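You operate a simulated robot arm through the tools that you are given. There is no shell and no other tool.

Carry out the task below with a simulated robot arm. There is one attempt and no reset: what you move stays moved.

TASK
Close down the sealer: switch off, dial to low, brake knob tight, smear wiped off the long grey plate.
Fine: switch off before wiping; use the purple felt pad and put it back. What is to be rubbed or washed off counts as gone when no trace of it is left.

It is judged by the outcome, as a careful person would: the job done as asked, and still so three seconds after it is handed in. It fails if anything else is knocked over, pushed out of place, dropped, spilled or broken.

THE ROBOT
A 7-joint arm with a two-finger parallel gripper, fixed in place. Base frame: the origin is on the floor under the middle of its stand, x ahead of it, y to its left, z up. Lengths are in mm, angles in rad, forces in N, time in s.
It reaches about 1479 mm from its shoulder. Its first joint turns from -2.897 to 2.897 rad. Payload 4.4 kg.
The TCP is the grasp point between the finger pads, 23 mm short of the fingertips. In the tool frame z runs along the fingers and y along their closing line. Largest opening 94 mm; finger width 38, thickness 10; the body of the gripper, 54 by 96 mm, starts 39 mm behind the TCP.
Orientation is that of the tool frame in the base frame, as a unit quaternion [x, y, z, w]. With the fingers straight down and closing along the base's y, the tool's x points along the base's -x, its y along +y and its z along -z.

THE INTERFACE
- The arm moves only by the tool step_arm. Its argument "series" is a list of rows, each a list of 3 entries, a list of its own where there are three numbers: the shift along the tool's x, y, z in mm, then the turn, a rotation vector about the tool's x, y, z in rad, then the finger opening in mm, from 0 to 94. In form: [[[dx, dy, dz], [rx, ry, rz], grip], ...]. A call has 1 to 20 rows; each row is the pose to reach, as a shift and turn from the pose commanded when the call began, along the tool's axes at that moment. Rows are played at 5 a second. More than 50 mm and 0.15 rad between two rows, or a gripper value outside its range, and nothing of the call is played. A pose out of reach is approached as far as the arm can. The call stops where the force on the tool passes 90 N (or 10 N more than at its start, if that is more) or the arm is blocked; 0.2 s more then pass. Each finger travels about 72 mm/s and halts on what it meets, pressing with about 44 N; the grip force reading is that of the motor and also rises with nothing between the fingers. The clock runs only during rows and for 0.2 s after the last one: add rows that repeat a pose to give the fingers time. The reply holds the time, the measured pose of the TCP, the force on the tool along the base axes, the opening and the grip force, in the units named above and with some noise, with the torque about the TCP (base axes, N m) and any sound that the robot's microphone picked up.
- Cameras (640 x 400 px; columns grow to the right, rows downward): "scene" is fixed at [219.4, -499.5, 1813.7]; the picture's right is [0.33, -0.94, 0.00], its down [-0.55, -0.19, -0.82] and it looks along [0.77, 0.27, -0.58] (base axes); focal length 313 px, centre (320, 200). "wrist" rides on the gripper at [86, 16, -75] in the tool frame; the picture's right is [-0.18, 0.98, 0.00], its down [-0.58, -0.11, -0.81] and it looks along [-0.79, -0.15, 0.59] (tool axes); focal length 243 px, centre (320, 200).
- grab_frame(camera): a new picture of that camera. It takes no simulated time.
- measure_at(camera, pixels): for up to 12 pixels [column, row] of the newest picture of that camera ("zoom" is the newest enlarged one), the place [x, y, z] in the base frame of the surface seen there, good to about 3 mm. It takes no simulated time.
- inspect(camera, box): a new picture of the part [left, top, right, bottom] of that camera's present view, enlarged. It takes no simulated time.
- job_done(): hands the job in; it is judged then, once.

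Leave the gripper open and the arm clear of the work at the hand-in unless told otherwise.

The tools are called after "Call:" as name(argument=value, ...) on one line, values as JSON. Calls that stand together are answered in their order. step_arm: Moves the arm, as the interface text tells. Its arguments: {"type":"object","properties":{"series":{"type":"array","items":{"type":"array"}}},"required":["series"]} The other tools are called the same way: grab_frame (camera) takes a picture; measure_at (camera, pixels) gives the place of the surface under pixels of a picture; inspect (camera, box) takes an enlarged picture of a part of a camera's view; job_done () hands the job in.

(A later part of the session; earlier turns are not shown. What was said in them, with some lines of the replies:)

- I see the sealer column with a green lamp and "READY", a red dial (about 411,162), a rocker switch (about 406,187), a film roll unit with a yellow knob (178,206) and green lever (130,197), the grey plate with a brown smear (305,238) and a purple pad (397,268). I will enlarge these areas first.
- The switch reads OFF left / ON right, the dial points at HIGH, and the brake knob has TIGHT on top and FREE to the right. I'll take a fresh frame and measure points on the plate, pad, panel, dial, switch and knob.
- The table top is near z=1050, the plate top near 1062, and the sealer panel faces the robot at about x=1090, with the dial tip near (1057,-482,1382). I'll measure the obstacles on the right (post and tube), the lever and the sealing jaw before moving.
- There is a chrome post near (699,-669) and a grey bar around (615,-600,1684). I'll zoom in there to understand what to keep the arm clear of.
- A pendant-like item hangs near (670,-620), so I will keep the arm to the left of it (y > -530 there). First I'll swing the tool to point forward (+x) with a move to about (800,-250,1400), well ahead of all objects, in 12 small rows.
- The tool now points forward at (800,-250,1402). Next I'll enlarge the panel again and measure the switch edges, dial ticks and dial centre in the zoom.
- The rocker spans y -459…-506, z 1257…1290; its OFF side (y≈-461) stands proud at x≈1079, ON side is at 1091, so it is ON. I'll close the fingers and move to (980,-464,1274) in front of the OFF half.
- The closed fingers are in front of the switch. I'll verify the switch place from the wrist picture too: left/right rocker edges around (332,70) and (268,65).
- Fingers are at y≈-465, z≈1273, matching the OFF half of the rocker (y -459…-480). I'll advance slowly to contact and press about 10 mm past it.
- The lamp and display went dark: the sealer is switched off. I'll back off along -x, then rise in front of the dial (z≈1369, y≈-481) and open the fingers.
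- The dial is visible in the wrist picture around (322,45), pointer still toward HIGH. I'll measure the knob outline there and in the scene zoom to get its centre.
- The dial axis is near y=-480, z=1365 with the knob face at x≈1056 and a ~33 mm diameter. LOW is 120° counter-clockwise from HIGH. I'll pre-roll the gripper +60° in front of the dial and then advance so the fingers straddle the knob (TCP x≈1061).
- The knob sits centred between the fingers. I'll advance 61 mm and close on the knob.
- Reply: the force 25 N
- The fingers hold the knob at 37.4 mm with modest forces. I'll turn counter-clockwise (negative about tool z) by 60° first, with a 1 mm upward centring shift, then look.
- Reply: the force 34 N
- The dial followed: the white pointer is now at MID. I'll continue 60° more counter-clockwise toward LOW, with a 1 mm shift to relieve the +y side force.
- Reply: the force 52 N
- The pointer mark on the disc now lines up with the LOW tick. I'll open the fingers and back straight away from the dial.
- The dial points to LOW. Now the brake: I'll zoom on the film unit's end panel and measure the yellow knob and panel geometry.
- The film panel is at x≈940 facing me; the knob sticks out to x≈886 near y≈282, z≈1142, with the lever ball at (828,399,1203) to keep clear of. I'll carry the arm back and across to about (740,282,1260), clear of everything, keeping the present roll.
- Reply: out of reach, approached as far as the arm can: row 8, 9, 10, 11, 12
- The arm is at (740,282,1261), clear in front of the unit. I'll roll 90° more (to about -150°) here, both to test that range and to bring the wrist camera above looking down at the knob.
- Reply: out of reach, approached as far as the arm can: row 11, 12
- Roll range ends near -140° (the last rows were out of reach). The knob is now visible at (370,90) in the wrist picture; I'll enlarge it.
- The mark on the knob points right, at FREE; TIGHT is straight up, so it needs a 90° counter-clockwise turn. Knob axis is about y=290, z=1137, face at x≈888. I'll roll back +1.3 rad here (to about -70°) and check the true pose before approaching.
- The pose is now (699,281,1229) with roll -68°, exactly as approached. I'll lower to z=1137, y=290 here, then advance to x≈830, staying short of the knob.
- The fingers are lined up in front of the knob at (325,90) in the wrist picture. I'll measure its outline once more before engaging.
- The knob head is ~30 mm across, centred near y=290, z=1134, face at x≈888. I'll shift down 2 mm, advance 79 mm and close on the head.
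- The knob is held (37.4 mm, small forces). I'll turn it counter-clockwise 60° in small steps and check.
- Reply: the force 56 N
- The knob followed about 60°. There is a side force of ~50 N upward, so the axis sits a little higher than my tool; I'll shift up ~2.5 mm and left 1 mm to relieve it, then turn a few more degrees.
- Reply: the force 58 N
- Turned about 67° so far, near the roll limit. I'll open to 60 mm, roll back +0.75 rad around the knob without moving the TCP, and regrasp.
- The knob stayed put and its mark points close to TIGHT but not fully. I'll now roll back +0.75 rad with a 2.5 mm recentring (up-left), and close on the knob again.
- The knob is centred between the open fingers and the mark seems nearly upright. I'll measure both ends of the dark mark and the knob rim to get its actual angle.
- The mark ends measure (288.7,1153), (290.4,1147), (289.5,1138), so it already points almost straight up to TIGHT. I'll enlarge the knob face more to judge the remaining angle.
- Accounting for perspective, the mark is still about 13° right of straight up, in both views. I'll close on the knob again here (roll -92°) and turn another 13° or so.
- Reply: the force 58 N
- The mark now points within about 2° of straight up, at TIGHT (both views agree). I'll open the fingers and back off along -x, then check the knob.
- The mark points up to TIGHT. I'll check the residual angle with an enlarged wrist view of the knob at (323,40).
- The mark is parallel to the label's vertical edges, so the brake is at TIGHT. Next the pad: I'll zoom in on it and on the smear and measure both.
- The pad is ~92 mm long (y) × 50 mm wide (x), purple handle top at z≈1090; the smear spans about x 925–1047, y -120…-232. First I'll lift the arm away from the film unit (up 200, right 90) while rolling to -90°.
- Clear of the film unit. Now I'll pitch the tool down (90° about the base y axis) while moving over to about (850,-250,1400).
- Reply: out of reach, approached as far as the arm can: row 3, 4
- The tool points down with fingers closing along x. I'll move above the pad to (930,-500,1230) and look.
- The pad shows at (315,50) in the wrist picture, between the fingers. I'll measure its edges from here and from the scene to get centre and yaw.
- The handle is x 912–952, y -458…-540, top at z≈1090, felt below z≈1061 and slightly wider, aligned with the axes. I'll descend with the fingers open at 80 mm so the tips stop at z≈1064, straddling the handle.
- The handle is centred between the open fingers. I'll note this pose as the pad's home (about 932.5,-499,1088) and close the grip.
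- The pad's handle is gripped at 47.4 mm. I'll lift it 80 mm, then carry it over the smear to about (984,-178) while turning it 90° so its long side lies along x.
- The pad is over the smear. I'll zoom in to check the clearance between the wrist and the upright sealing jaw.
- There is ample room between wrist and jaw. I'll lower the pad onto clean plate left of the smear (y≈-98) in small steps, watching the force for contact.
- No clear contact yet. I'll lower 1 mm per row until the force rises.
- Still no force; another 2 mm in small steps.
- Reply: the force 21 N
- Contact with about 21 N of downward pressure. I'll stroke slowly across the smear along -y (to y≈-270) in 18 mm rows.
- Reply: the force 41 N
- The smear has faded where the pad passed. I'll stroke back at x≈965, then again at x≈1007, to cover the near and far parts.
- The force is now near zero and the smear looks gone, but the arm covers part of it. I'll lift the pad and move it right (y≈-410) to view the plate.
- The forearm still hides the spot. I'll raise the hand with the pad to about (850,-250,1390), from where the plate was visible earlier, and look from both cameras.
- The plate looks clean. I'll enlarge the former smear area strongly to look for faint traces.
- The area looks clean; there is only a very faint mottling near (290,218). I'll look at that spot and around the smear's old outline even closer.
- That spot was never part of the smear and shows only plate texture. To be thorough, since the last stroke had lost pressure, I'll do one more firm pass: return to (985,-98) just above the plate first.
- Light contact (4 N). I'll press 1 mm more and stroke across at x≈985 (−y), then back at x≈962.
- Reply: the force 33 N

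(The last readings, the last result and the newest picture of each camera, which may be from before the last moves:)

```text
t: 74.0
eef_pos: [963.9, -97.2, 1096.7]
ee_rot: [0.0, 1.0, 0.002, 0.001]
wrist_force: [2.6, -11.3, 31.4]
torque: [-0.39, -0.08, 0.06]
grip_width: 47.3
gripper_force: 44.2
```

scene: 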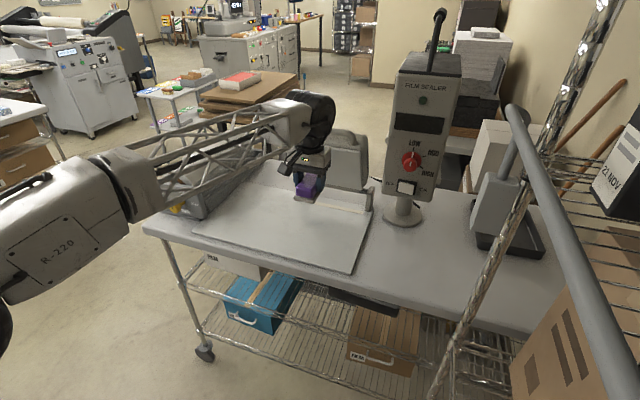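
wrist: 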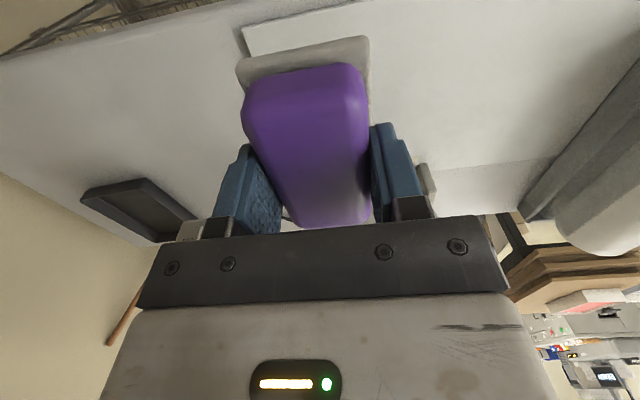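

Good pressure (31 N). Now the far side: shift to x≈1009 and stroke across to y≈-270.

Call:
step_arm(series=[[[-23, 0, 0], [0, 0, 0], 20], [[-47, 0, 0], [0, 0, 0], 20], [[-47, -18, 0], [0, 0, 0], 20], [[-47, -36, 0], [0, 0, 0], 20], [[-47, -54, 0], [0, 0, 0], 20], [[-47, -72, 0], [0, 0, 0], 20], [[-47, -90, 0], [0, 0, 0], 20], [[-47, -108, 0], [0, 0, 0], 20], [[-47, -126, 0], [0, 0, 0], 20], [[-47, -144, 0], [0, 0, 0], 20], [[-47, -162, 0], [0, 0, 0], 20], [[-47, -172, 0], [0, 0, 0], 20]])

Call:
inspect(camera="scene", box=[220, 150, 400, 280])

```text
t: 76.6
eef_pos: [1010.4, -269.2, 1096.5]
ee_rot: [0.001, 1.0, 0.001, -0.001]
wrist_force: [0.3, 0.2, -1.4]
torque: [-0.01, -0.03, 0.0]
grip_width: 47.5
gripper_force: 44.6
```

```text
3.08 times, centred on (310, 215) of scene
```

zoom: 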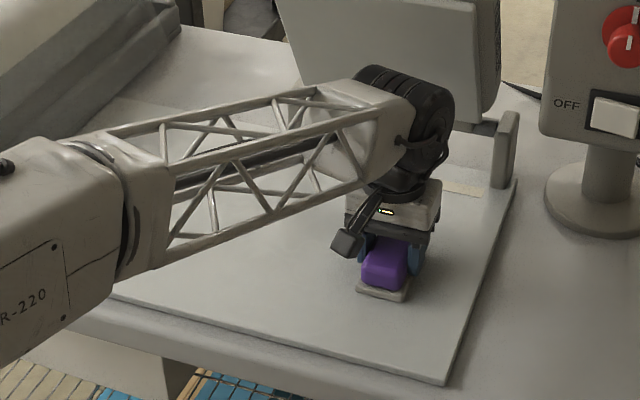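

Contact was lost at the far side (the pad has crept up a little in the grip). I'll press down again here in 1 mm steps until there is force.

Call:
step_arm(series=[[[0, 0, 1], [0, 0, 0], 20], [[0, 0, 1], [0, 0, 0], 20]])

```text
t: 77.2
eef_pos: [1011.5, -270.0, 1094.9]
ee_rot: [0.0, 1.0, 0.002, 0.001]
wrist_force: [-0.2, -0.7, 7.6]
torque: [-0.11, 0.35, 0.0]
grip_width: 47.1
gripper_force: 43.8
```

Contact again at 8 N. One millimetre more and stroke back along +y at x≈1010 to y≈-98.

Call:
step_arm(series=[[[0, 0, 1], [0, 0, 0], 20], [[0, 14, 1], [0, 0, 0], 20], [[0, 32, 1], [0, 0, 0], 20], [[0, 50, 1], [0, 0, 0], 20], [[0, 68, 1], [0, 0, 0], 20], [[0, 86, 1], [0, 0, 0], 20], [[0, 104, 1], [0, 0, 0], 20], [[0, 122, 1], [0, 0, 0], 20], [[0, 140, 1], [0, 0, 0], 20], [[0, 158, 1], [0, 0, 0], 20], [[0, 172, 1], [0, 0, 0], 20]])

Call:
grab_frame(camera="wrist")

Call:
inspect(camera="scene", box=[220, 150, 400, 280])

```text
t: 79.6
eef_pos: [1011.3, -95.2, 1094.4]
ee_rot: [0.001, 1.0, 0.002, 0.0]
wrist_force: [1.2, -12.5, 39.8]
torque: [-0.35, 0.0, 0.08]
grip_width: 47.2
gripper_force: 43.9
```

```text
taken
```

wrist: 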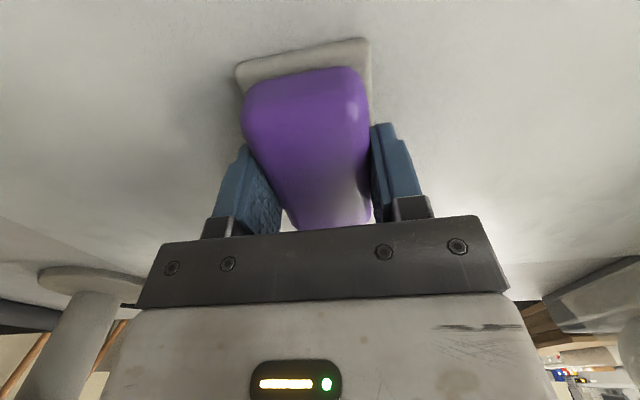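

```text
3.08 times, centred on (310, 215) of scene
```

zoom: 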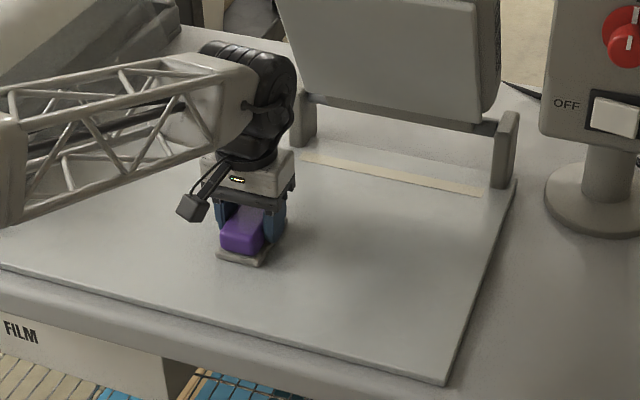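

The plate is clean in this clear view. I'll take one more strong enlargement of the wiped area to confirm before carrying the pad home.

Call:
inspect(camera="scene", box=[282, 222, 336, 256])

Call:
step_arm(series=[[[0, 0, -10], [0, 0, 0], 20], [[0, 0, -45], [0, 0, 0], 20], [[0, 0, -80], [0, 0, 0], 20], [[6.3, -33.4, -80], [0, 0, -0.131], 20], [[12.7, -66.8, -80], [0, 0, -0.262], 20], [[19, -100.3, -80], [0, 0, -0.393], 20], [[25.3, -133.7, -80], [0, 0, -0.524], 20], [[31.7, -167.1, -80], [0, 0, -0.655], 20], [[38, -200.5, -80], [0, 0, -0.785], 20], [[44.3, -233.9, -80], [0, 0, -0.916], 20], [[50.7, -267.3, -80], [0, 0, -1.047], 20], [[57, -300.8, -80], [0, 0, -1.178], 20], [[63.3, -334.2, -80], [0, 0, -1.309], 20], [[69.7, -367.6, -80], [0, 0, -1.44], 20], [[76, -401, -80], [0, 0, -1.571], 20], [[76, -401, -80], [0, 0, -1.571], 20]])

Call:
grab_frame(camera="wrist")

Call:
inspect(camera="scene", box=[340, 190, 460, 300])

```text
11.76 times, centred on (309, 239) of scene
```

zoom: 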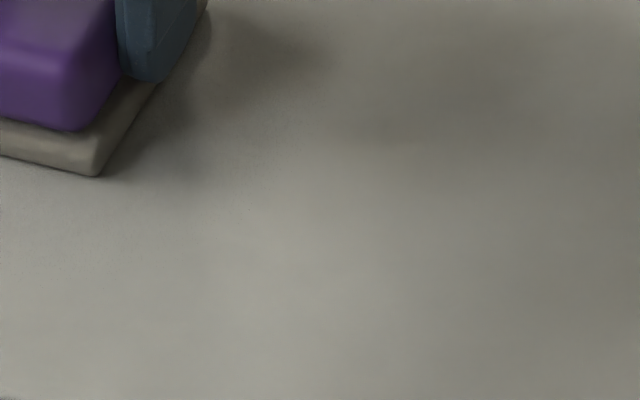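

```text
t: 83.0
eef_pos: [931.7, -499.4, 1172.4]
ee_rot: [0.708, -0.706, -0.001, -0.002]
wrist_force: [0.0, 0.3, -0.8]
torque: [-0.01, 0.02, 0.01]
grip_width: 47.3
gripper_force: 43.7
```

```text
taken
```

wrist: 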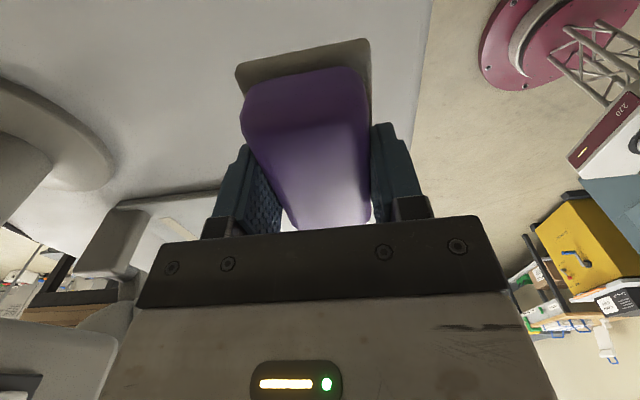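

```text
3.64 times, centred on (400, 245) of scene
```

zoom: 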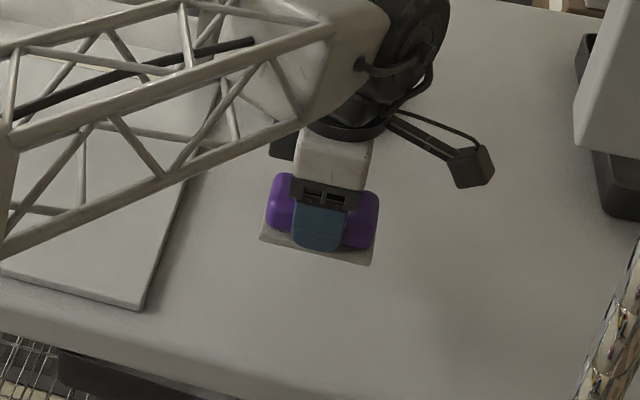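

The pad is back above its home spot at (932,-499). I'll lower it: quickly to about 4 mm above the table, then in 1 mm steps until contact.

Call:
step_arm(series=[[[0, 0, 35], [0, 0, 0], 20], [[0, 0, 65], [0, 0, 0], 20], [[0, 0, 78], [0, 0, 0], 20], [[0, 0, 82], [0, 0, 0], 20], [[0, 0, 84], [0, 0, 0], 20], [[0, 0, 85], [0, 0, 0], 20], [[0, 0, 85], [0, 0, 0], 20]])

```text
t: 84.6
eef_pos: [934.3, -497.6, 1088.7]
ee_rot: [-0.707, 0.707, 0.003, 0.002]
wrist_force: [0.1, 0.6, -1.1]
torque: [-0.02, -0.02, -0.01]
grip_width: 47.3
gripper_force: 43.9
```

No contact yet at the original height (as expected, the pad crept up in the grip). Going down 1 mm per row, 3 mm more.

Call:
step_arm(series=[[[0, 0, 1], [0, 0, 0], 20], [[0, 0, 2], [0, 0, 0], 20], [[0, 0, 2], [0, 0, 0], 20]])

```text
t: 85.4
eef_pos: [933.0, -497.8, 1085.3]
ee_rot: [0.707, -0.707, -0.001, -0.001]
wrist_force: [0.7, -0.1, -1.6]
torque: [0.0, -0.02, 0.0]
grip_width: 47.1
gripper_force: 43.7
```

Call:
step_arm(series=[[[0, 0, 1], [0, 0, 0], 20], [[0, 0, 1], [0, 0, 0], 20]])

Call:
inspect(camera="scene", box=[360, 230, 440, 295])

```text
t: 86.0
eef_pos: [934.1, -498.0, 1084.7]
ee_rot: [-0.707, 0.707, 0.001, 0.0]
wrist_force: [0.4, 0.6, -0.8]
torque: [-0.03, 0.01, -0.02]
grip_width: 47.3
gripper_force: 44.2
```

```text
6.15 times, centred on (400, 262) of scene
```

zoom: 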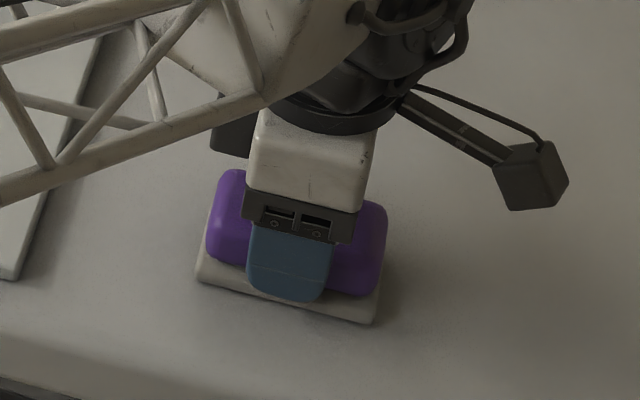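

Still hanging a hair above the table. Continuing 1 mm at a time.

Call:
step_arm(series=[[[0, 0, 1], [0, 0, 0], 20], [[0, 0, 1], [0, 0, 0], 20]])

```text
t: 86.6
eef_pos: [932.9, -499.8, 1083.7]
ee_rot: [0.707, -0.707, -0.001, -0.001]
wrist_force: [0.2, 0.5, -1.4]
torque: [-0.04, 0.03, -0.01]
grip_width: 47.0
gripper_force: 43.8
```

Call:
step_arm(series=[[[0, 0, 1], [0, 0, 0], 20], [[0, 0, 1], [0, 0, 0], 20]])

```text
t: 87.2
eef_pos: [933.5, -497.9, 1084.2]
ee_rot: [-0.707, 0.707, 0.001, 0.002]
wrist_force: [-1.0, -0.1, 7.5]
torque: [-0.36, 0.19, -0.04]
grip_width: 47.2
gripper_force: 44.3
```

Contact: 7.5 N. The pad rests on the table; I'll open the fingers and rise straight up.

Call:
step_arm(series=[[[0, 0, 0], [0, 0, 0], 55], [[0, 0, 0], [0, 0, 0], 70], [[0, 0, 0], [0, 0, 0], 82], [[0, 0, 0], [0, 0, 0], 82], [[0, 0, -15], [0, 0, 0], 82], [[0, 0, -40], [0, 0, 0], 82], [[0, 0, -80], [0, 0, 0], 90], [[0, 0, -120], [0, 0, 0], 94]])

Call:
grab_frame(camera="wrist")

Call:
inspect(camera="scene", box=[370, 245, 430, 290])

Call:
measure_at(camera="zoom", pixels=[[190, 125], [405, 175], [180, 190], [400, 230], [150, 265], [270, 290], [400, 325], [250, 150], [350, 175], [300, 200]])

```text
t: 89.0
eef_pos: [934.9, -496.5, 1201.5]
ee_rot: [0.707, -0.707, -0.003, -0.001]
wrist_force: [0.3, 0.0, -2.3]
torque: [0.01, -0.01, -0.03]
grip_width: 94.0
gripper_force: 0.1
```

```text
taken
```

wrist: 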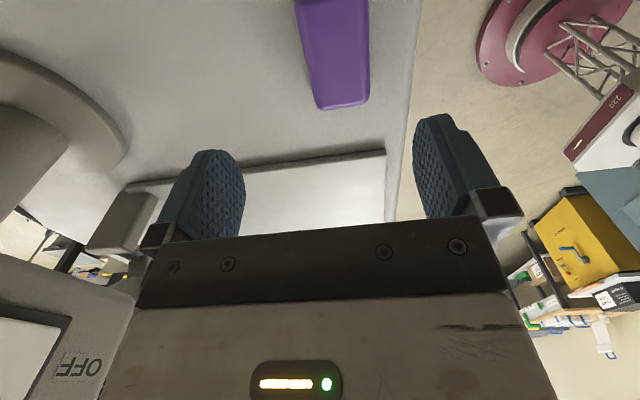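

```text
8.89 times, centred on (400, 268) of scene
```

zoom: 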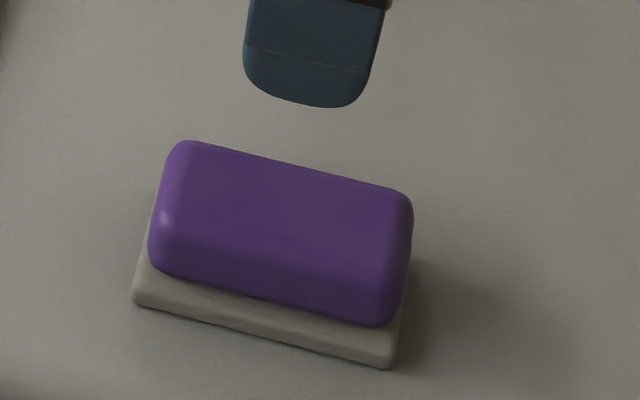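

```text
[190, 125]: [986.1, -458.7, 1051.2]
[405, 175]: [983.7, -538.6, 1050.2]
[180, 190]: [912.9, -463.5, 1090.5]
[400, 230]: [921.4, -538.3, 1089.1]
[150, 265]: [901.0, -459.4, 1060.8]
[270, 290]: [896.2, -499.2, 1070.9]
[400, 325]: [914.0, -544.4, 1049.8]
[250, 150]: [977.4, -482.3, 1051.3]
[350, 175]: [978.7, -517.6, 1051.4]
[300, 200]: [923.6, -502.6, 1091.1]
```

The pad appears slightly nearer the table's front than before. I'll measure its edges precisely to see how far off its original place (felt front edge x≈906, y -458…-542) it is.

Call:
measure_at(camera="zoom", pixels=[[145, 290], [265, 325], [385, 357], [180, 155], [295, 180], [395, 205], [160, 220], [390, 250], [165, 265], [380, 315], [280, 240], [400, 280]])

Call:
measure_at(camera="wrist", pixels=[[322, 95], [360, 95], [305, 20], [360, 20], [340, 50], [340, 102], [312, 60], [366, 60]])

Call:
grab_frame(camera="scene")

```text
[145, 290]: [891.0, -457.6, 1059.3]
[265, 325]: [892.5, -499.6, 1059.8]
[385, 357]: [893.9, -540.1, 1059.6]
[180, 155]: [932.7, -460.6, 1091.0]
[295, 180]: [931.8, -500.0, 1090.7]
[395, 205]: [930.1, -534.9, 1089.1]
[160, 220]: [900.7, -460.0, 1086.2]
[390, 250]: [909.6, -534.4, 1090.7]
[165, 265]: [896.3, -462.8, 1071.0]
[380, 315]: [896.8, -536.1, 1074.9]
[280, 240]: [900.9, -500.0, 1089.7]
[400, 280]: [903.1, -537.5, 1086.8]
```

```text
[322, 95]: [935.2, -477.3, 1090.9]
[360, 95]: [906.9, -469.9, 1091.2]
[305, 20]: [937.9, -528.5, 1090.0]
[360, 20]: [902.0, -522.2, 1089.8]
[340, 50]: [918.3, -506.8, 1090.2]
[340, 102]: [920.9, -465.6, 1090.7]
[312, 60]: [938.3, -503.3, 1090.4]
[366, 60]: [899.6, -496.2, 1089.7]
```

```text
taken
```

scene: 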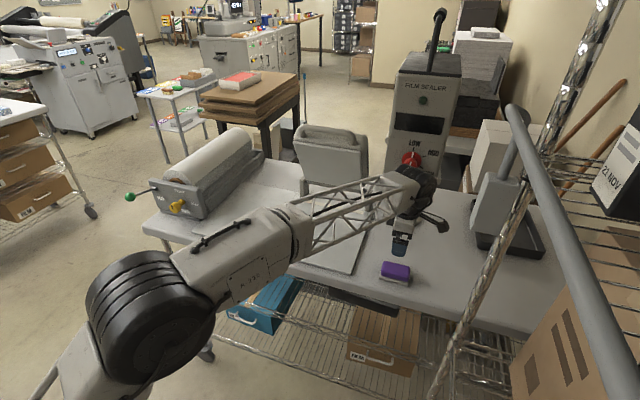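

The pad ended ~13.5 mm too near the front (felt front edge x≈892 instead of ≈906); the fingertips evidently dragged the felt on opening. I'll correct it: come down around the handle at the original home pose with the fingers wide (94), tips 6 mm above the felt, and close gently to 48 mm so the pad is centred back at x≈932.

Call:
step_arm(series=[[[0, 0, 40], [0, 0, 0], 94], [[0, 0, 80], [0, 0, 0], 94], [[0, 0, 100], [0, 0, 0], 94], [[0, 0, 108], [0, 0, 0], 94], [[0, 0, 113], [0, 0, 0], 94], [[0, 0, 113], [0, 0, 0], 94]])

Call:
inspect(camera="scene", box=[360, 230, 440, 295])

Call:
grab_frame(camera="wrist")

```text
t: 90.4
eef_pos: [933.6, -497.4, 1089.9]
ee_rot: [0.707, -0.707, -0.001, -0.001]
wrist_force: [0.2, -0.1, 0.5]
torque: [-0.02, -0.01, 0.01]
grip_width: 94.0
gripper_force: 0.0
```

```text
6.15 times, centred on (400, 262) of scene
```

zoom: 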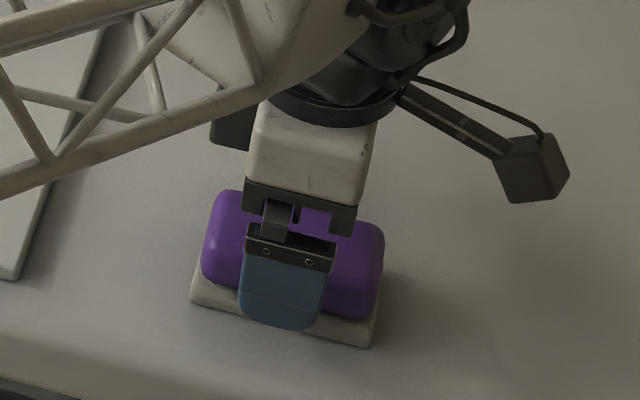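

```text
taken
```

wrist: 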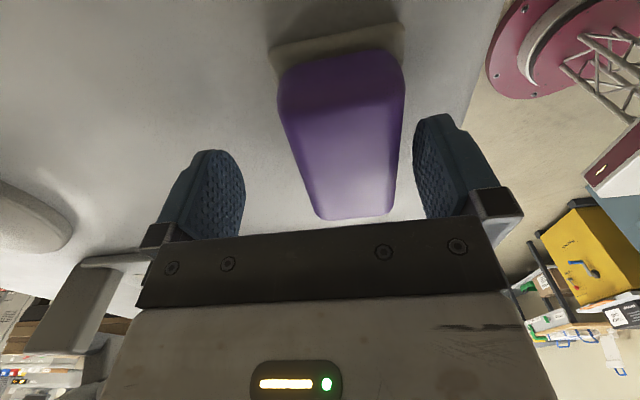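

The fingers straddle the handle without touching it, with the pad nearer the robot-side finger. I'll close slowly to 48 mm so that finger slides the pad back to centre.

Call:
step_arm(series=[[[0, 0, 0], [0, 0, 0], 86], [[0, 0, 0], [0, 0, 0], 80], [[0, 0, 0], [0, 0, 0], 74], [[0, 0, 0], [0, 0, 0], 68], [[0, 0, 0], [0, 0, 0], 62], [[0, 0, 0], [0, 0, 0], 56], [[0, 0, 0], [0, 0, 0], 51], [[0, 0, 0], [0, 0, 0], 48], [[0, 0, 0], [0, 0, 0], 48]])

Call:
grab_frame(camera="wrist")

Call:
inspect(camera="scene", box=[360, 230, 440, 295])

```text
t: 92.4
eef_pos: [934.4, -496.4, 1090.1]
ee_rot: [-0.707, 0.707, 0.002, 0.002]
wrist_force: [-0.1, 0.3, 0.1]
torque: [-0.01, 0.01, 0.01]
grip_width: 47.9
gripper_force: 0.1
```

```text
taken
```

wrist: 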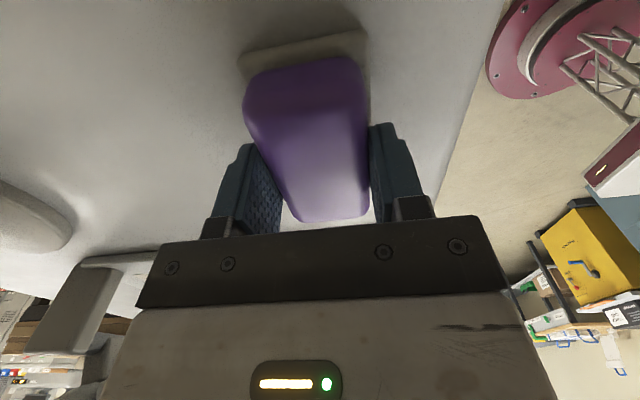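

```text
6.15 times, centred on (400, 262) of scene
```

zoom: 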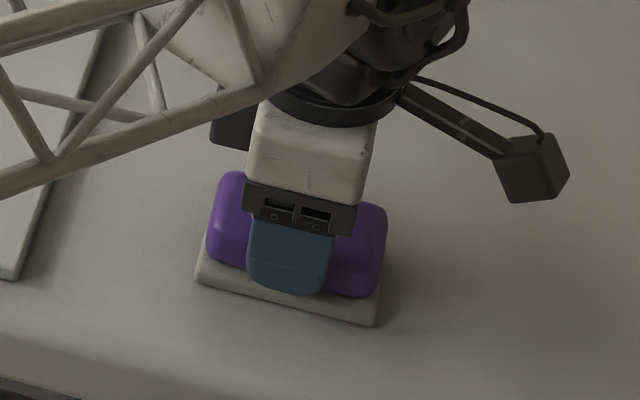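

The pad is back in its original spot with no grip force on it. I'll open slowly and rise straight up, then compare.

Call:
step_arm(series=[[[0, 0, 0], [0, 0, 0], 52], [[0, 0, 0], [0, 0, 0], 58], [[0, 0, 0], [0, 0, 0], 66], [[0, 0, 0], [0, 0, 0], 76], [[0, 0, 0], [0, 0, 0], 76], [[0, 0, -15], [0, 0, 0], 76], [[0, 0, -45], [0, 0, 0], 76], [[0, 0, -85], [0, 0, 0], 90], [[0, 0, -120], [0, 0, 0], 94]])

Call:
inspect(camera="scene", box=[370, 245, 430, 290])

Call:
measure_at(camera="zoom", pixels=[[150, 265], [270, 290], [400, 325], [190, 125], [405, 175], [180, 190], [400, 230], [165, 215], [395, 270]])

```text
t: 94.4
eef_pos: [934.2, -496.9, 1208.5]
ee_rot: [-0.707, 0.708, 0.002, 0.001]
wrist_force: [0.8, 0.3, -1.2]
torque: [0.01, 0.03, -0.05]
grip_width: 94.0
gripper_force: 0.0
```

```text
8.89 times, centred on (400, 268) of scene
```

zoom: 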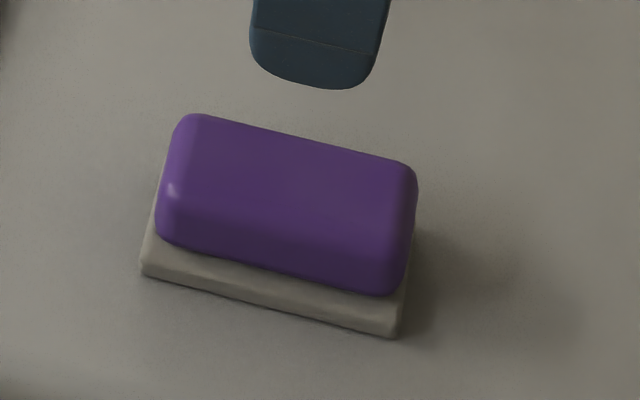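

```text
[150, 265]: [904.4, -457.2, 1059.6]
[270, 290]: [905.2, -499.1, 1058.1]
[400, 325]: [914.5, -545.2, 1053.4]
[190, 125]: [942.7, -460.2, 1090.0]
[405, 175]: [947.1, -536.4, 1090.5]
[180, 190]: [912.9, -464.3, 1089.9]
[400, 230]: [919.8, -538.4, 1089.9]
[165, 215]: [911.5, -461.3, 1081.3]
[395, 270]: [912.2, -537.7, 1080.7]
```

The pad sits within 1–2 mm of where it was. Now I'll raise the arm and withdraw toward the starting area, fingers open, keeping away from the pendant.

Call:
step_arm(series=[[[0, 0, -45], [0, 0, 0], 94], [[-10, 8, -88], [0, 0, 0], 94], [[-30, 25, -125], [0, 0, 0], 94], [[-55, 48, -155], [0, 0, 0], 94], [[-83, 72, -182], [0, 0, 0], 94], [[-110, 98, -208], [0, 0, 0], 94], [[-138, 125, -234], [0, 0, 0], 94], [[-165, 152, -258], [0, 0, 0], 94], [[-193, 180, -280], [0, 0, 0], 94], [[-220, 208, -300], [0, 0, 0], 94], [[-248, 236, -318], [0, 0, 0], 94], [[-275, 264, -336], [0, 0, 0], 94], [[-303, 294, -354], [0, 0, 0], 94], [[-328, 324, -370], [0, 0, 0], 94], [[-347, 350, -380], [0, 0, 0], 94]])

Call:
grab_frame(camera="scene")

Call:
grab_frame(camera="wrist")

Call:
inspect(camera="scene", box=[190, 120, 430, 290])

Call:
inspect(camera="scene", box=[380, 80, 450, 210])

Call:
inspect(camera="scene", box=[120, 165, 230, 235])

```text
t: 97.6
eef_pos: [585.0, -152.7, 1590.7]
ee_rot: [-0.707, 0.708, 0.002, 0.0]
wrist_force: [0.6, -0.1, -0.6]
torque: [-0.01, 0.04, 0.02]
grip_width: 94.0
gripper_force: 0.0
```

```text
taken
```

scene: 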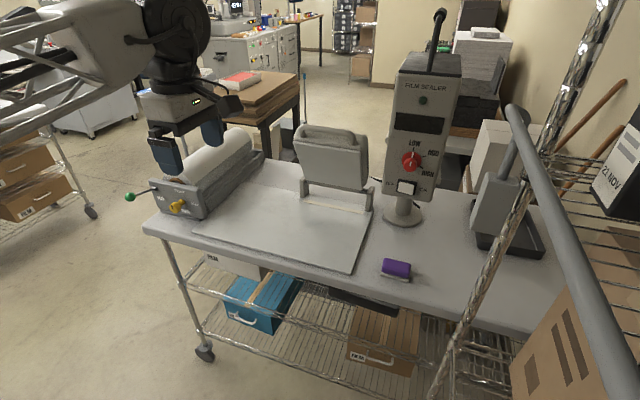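

```text
taken
```

wrist: 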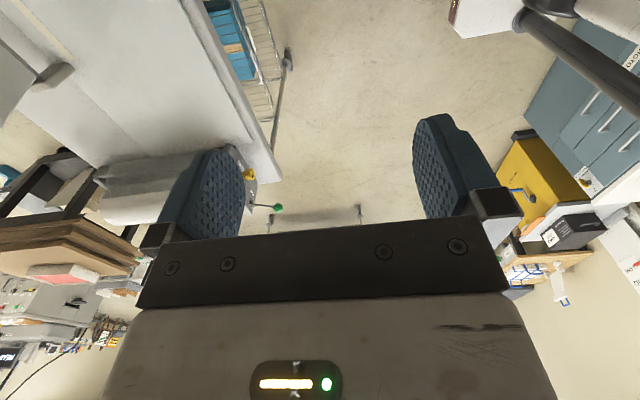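

```text
2.35 times, centred on (310, 205) of scene
```

zoom: 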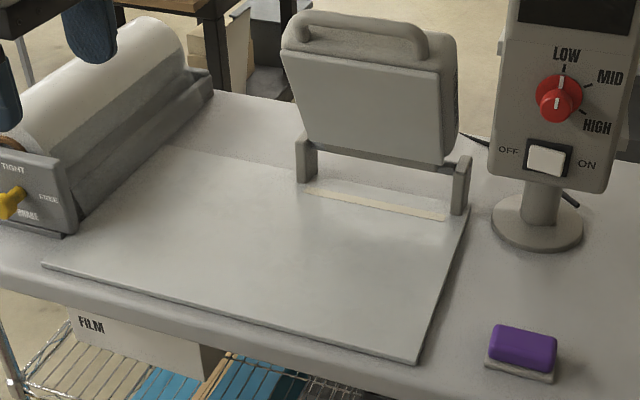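

```text
3.08 times, centred on (415, 145) of scene
```

zoom: 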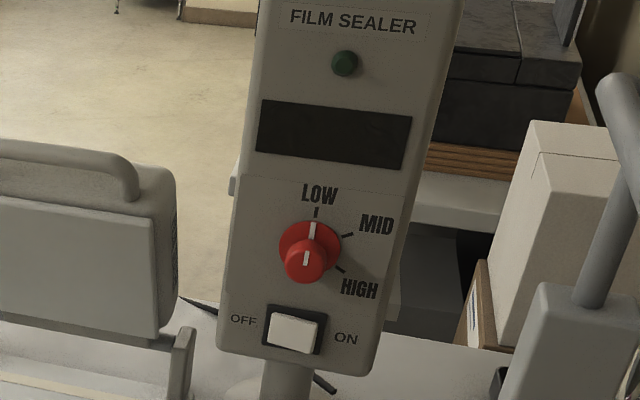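

```text
5.71 times, centred on (175, 200) of scene
```

zoom: 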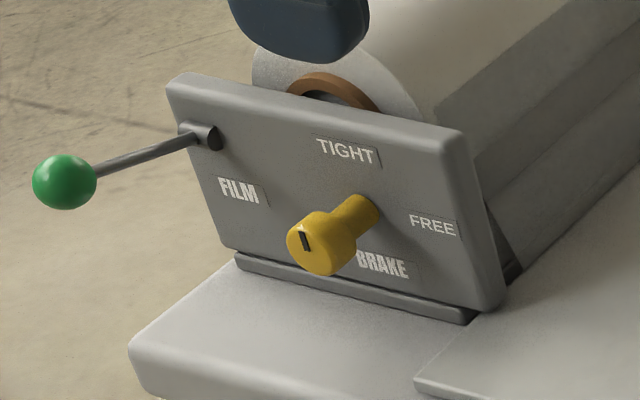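

Switch off, dial at LOW, brake at TIGHT, plate clean, pad home. I'll take one last close look at the dial pointer against the LOW tick, and the plate.

Call:
inspect(camera="scene", box=[396, 142, 432, 180])

Call:
inspect(camera="scene", box=[270, 210, 340, 260])

```text
10.53 times, centred on (414, 161) of scene
```

zoom: 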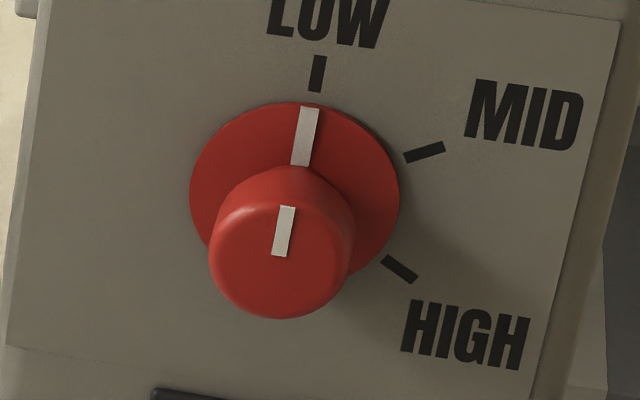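

```text
8.00 times, centred on (305, 235) of scene
```

zoom: 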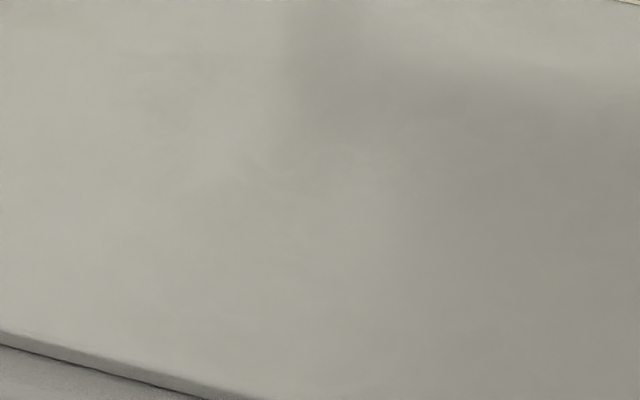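

The pointer lines up with the LOW tick and no trace of the smear is left on the plate. The brake mark points to TIGHT, the switch is off with the lamp dark, and the pad is home. The arm is clear with the gripper open, so I'm handing the job in.

Call:
job_done()

```text
The job is handed in.
```

The sealer is shut down as you asked, and the job is handed in. I haven't seen the judge's result.

- **Switch:** it is off, with the lamp and display dark. I did this before any wiping.
- **Dial:** the pointer lines up with the LOW tick.
- **Brake knob:** the mark points straight up at TIGHT.
- **Plate:** I wiped it with the purple pad twice over, and close-up pictures show no trace of the smear.
- **Pad:** it is back within about 2 mm of where it started. When I first set it down, opening the fingers dragged it about 13 mm, so I slid it back into place.

Nothing else looked knocked or moved in the last pictures. The arm is clear of the work with the gripper open.
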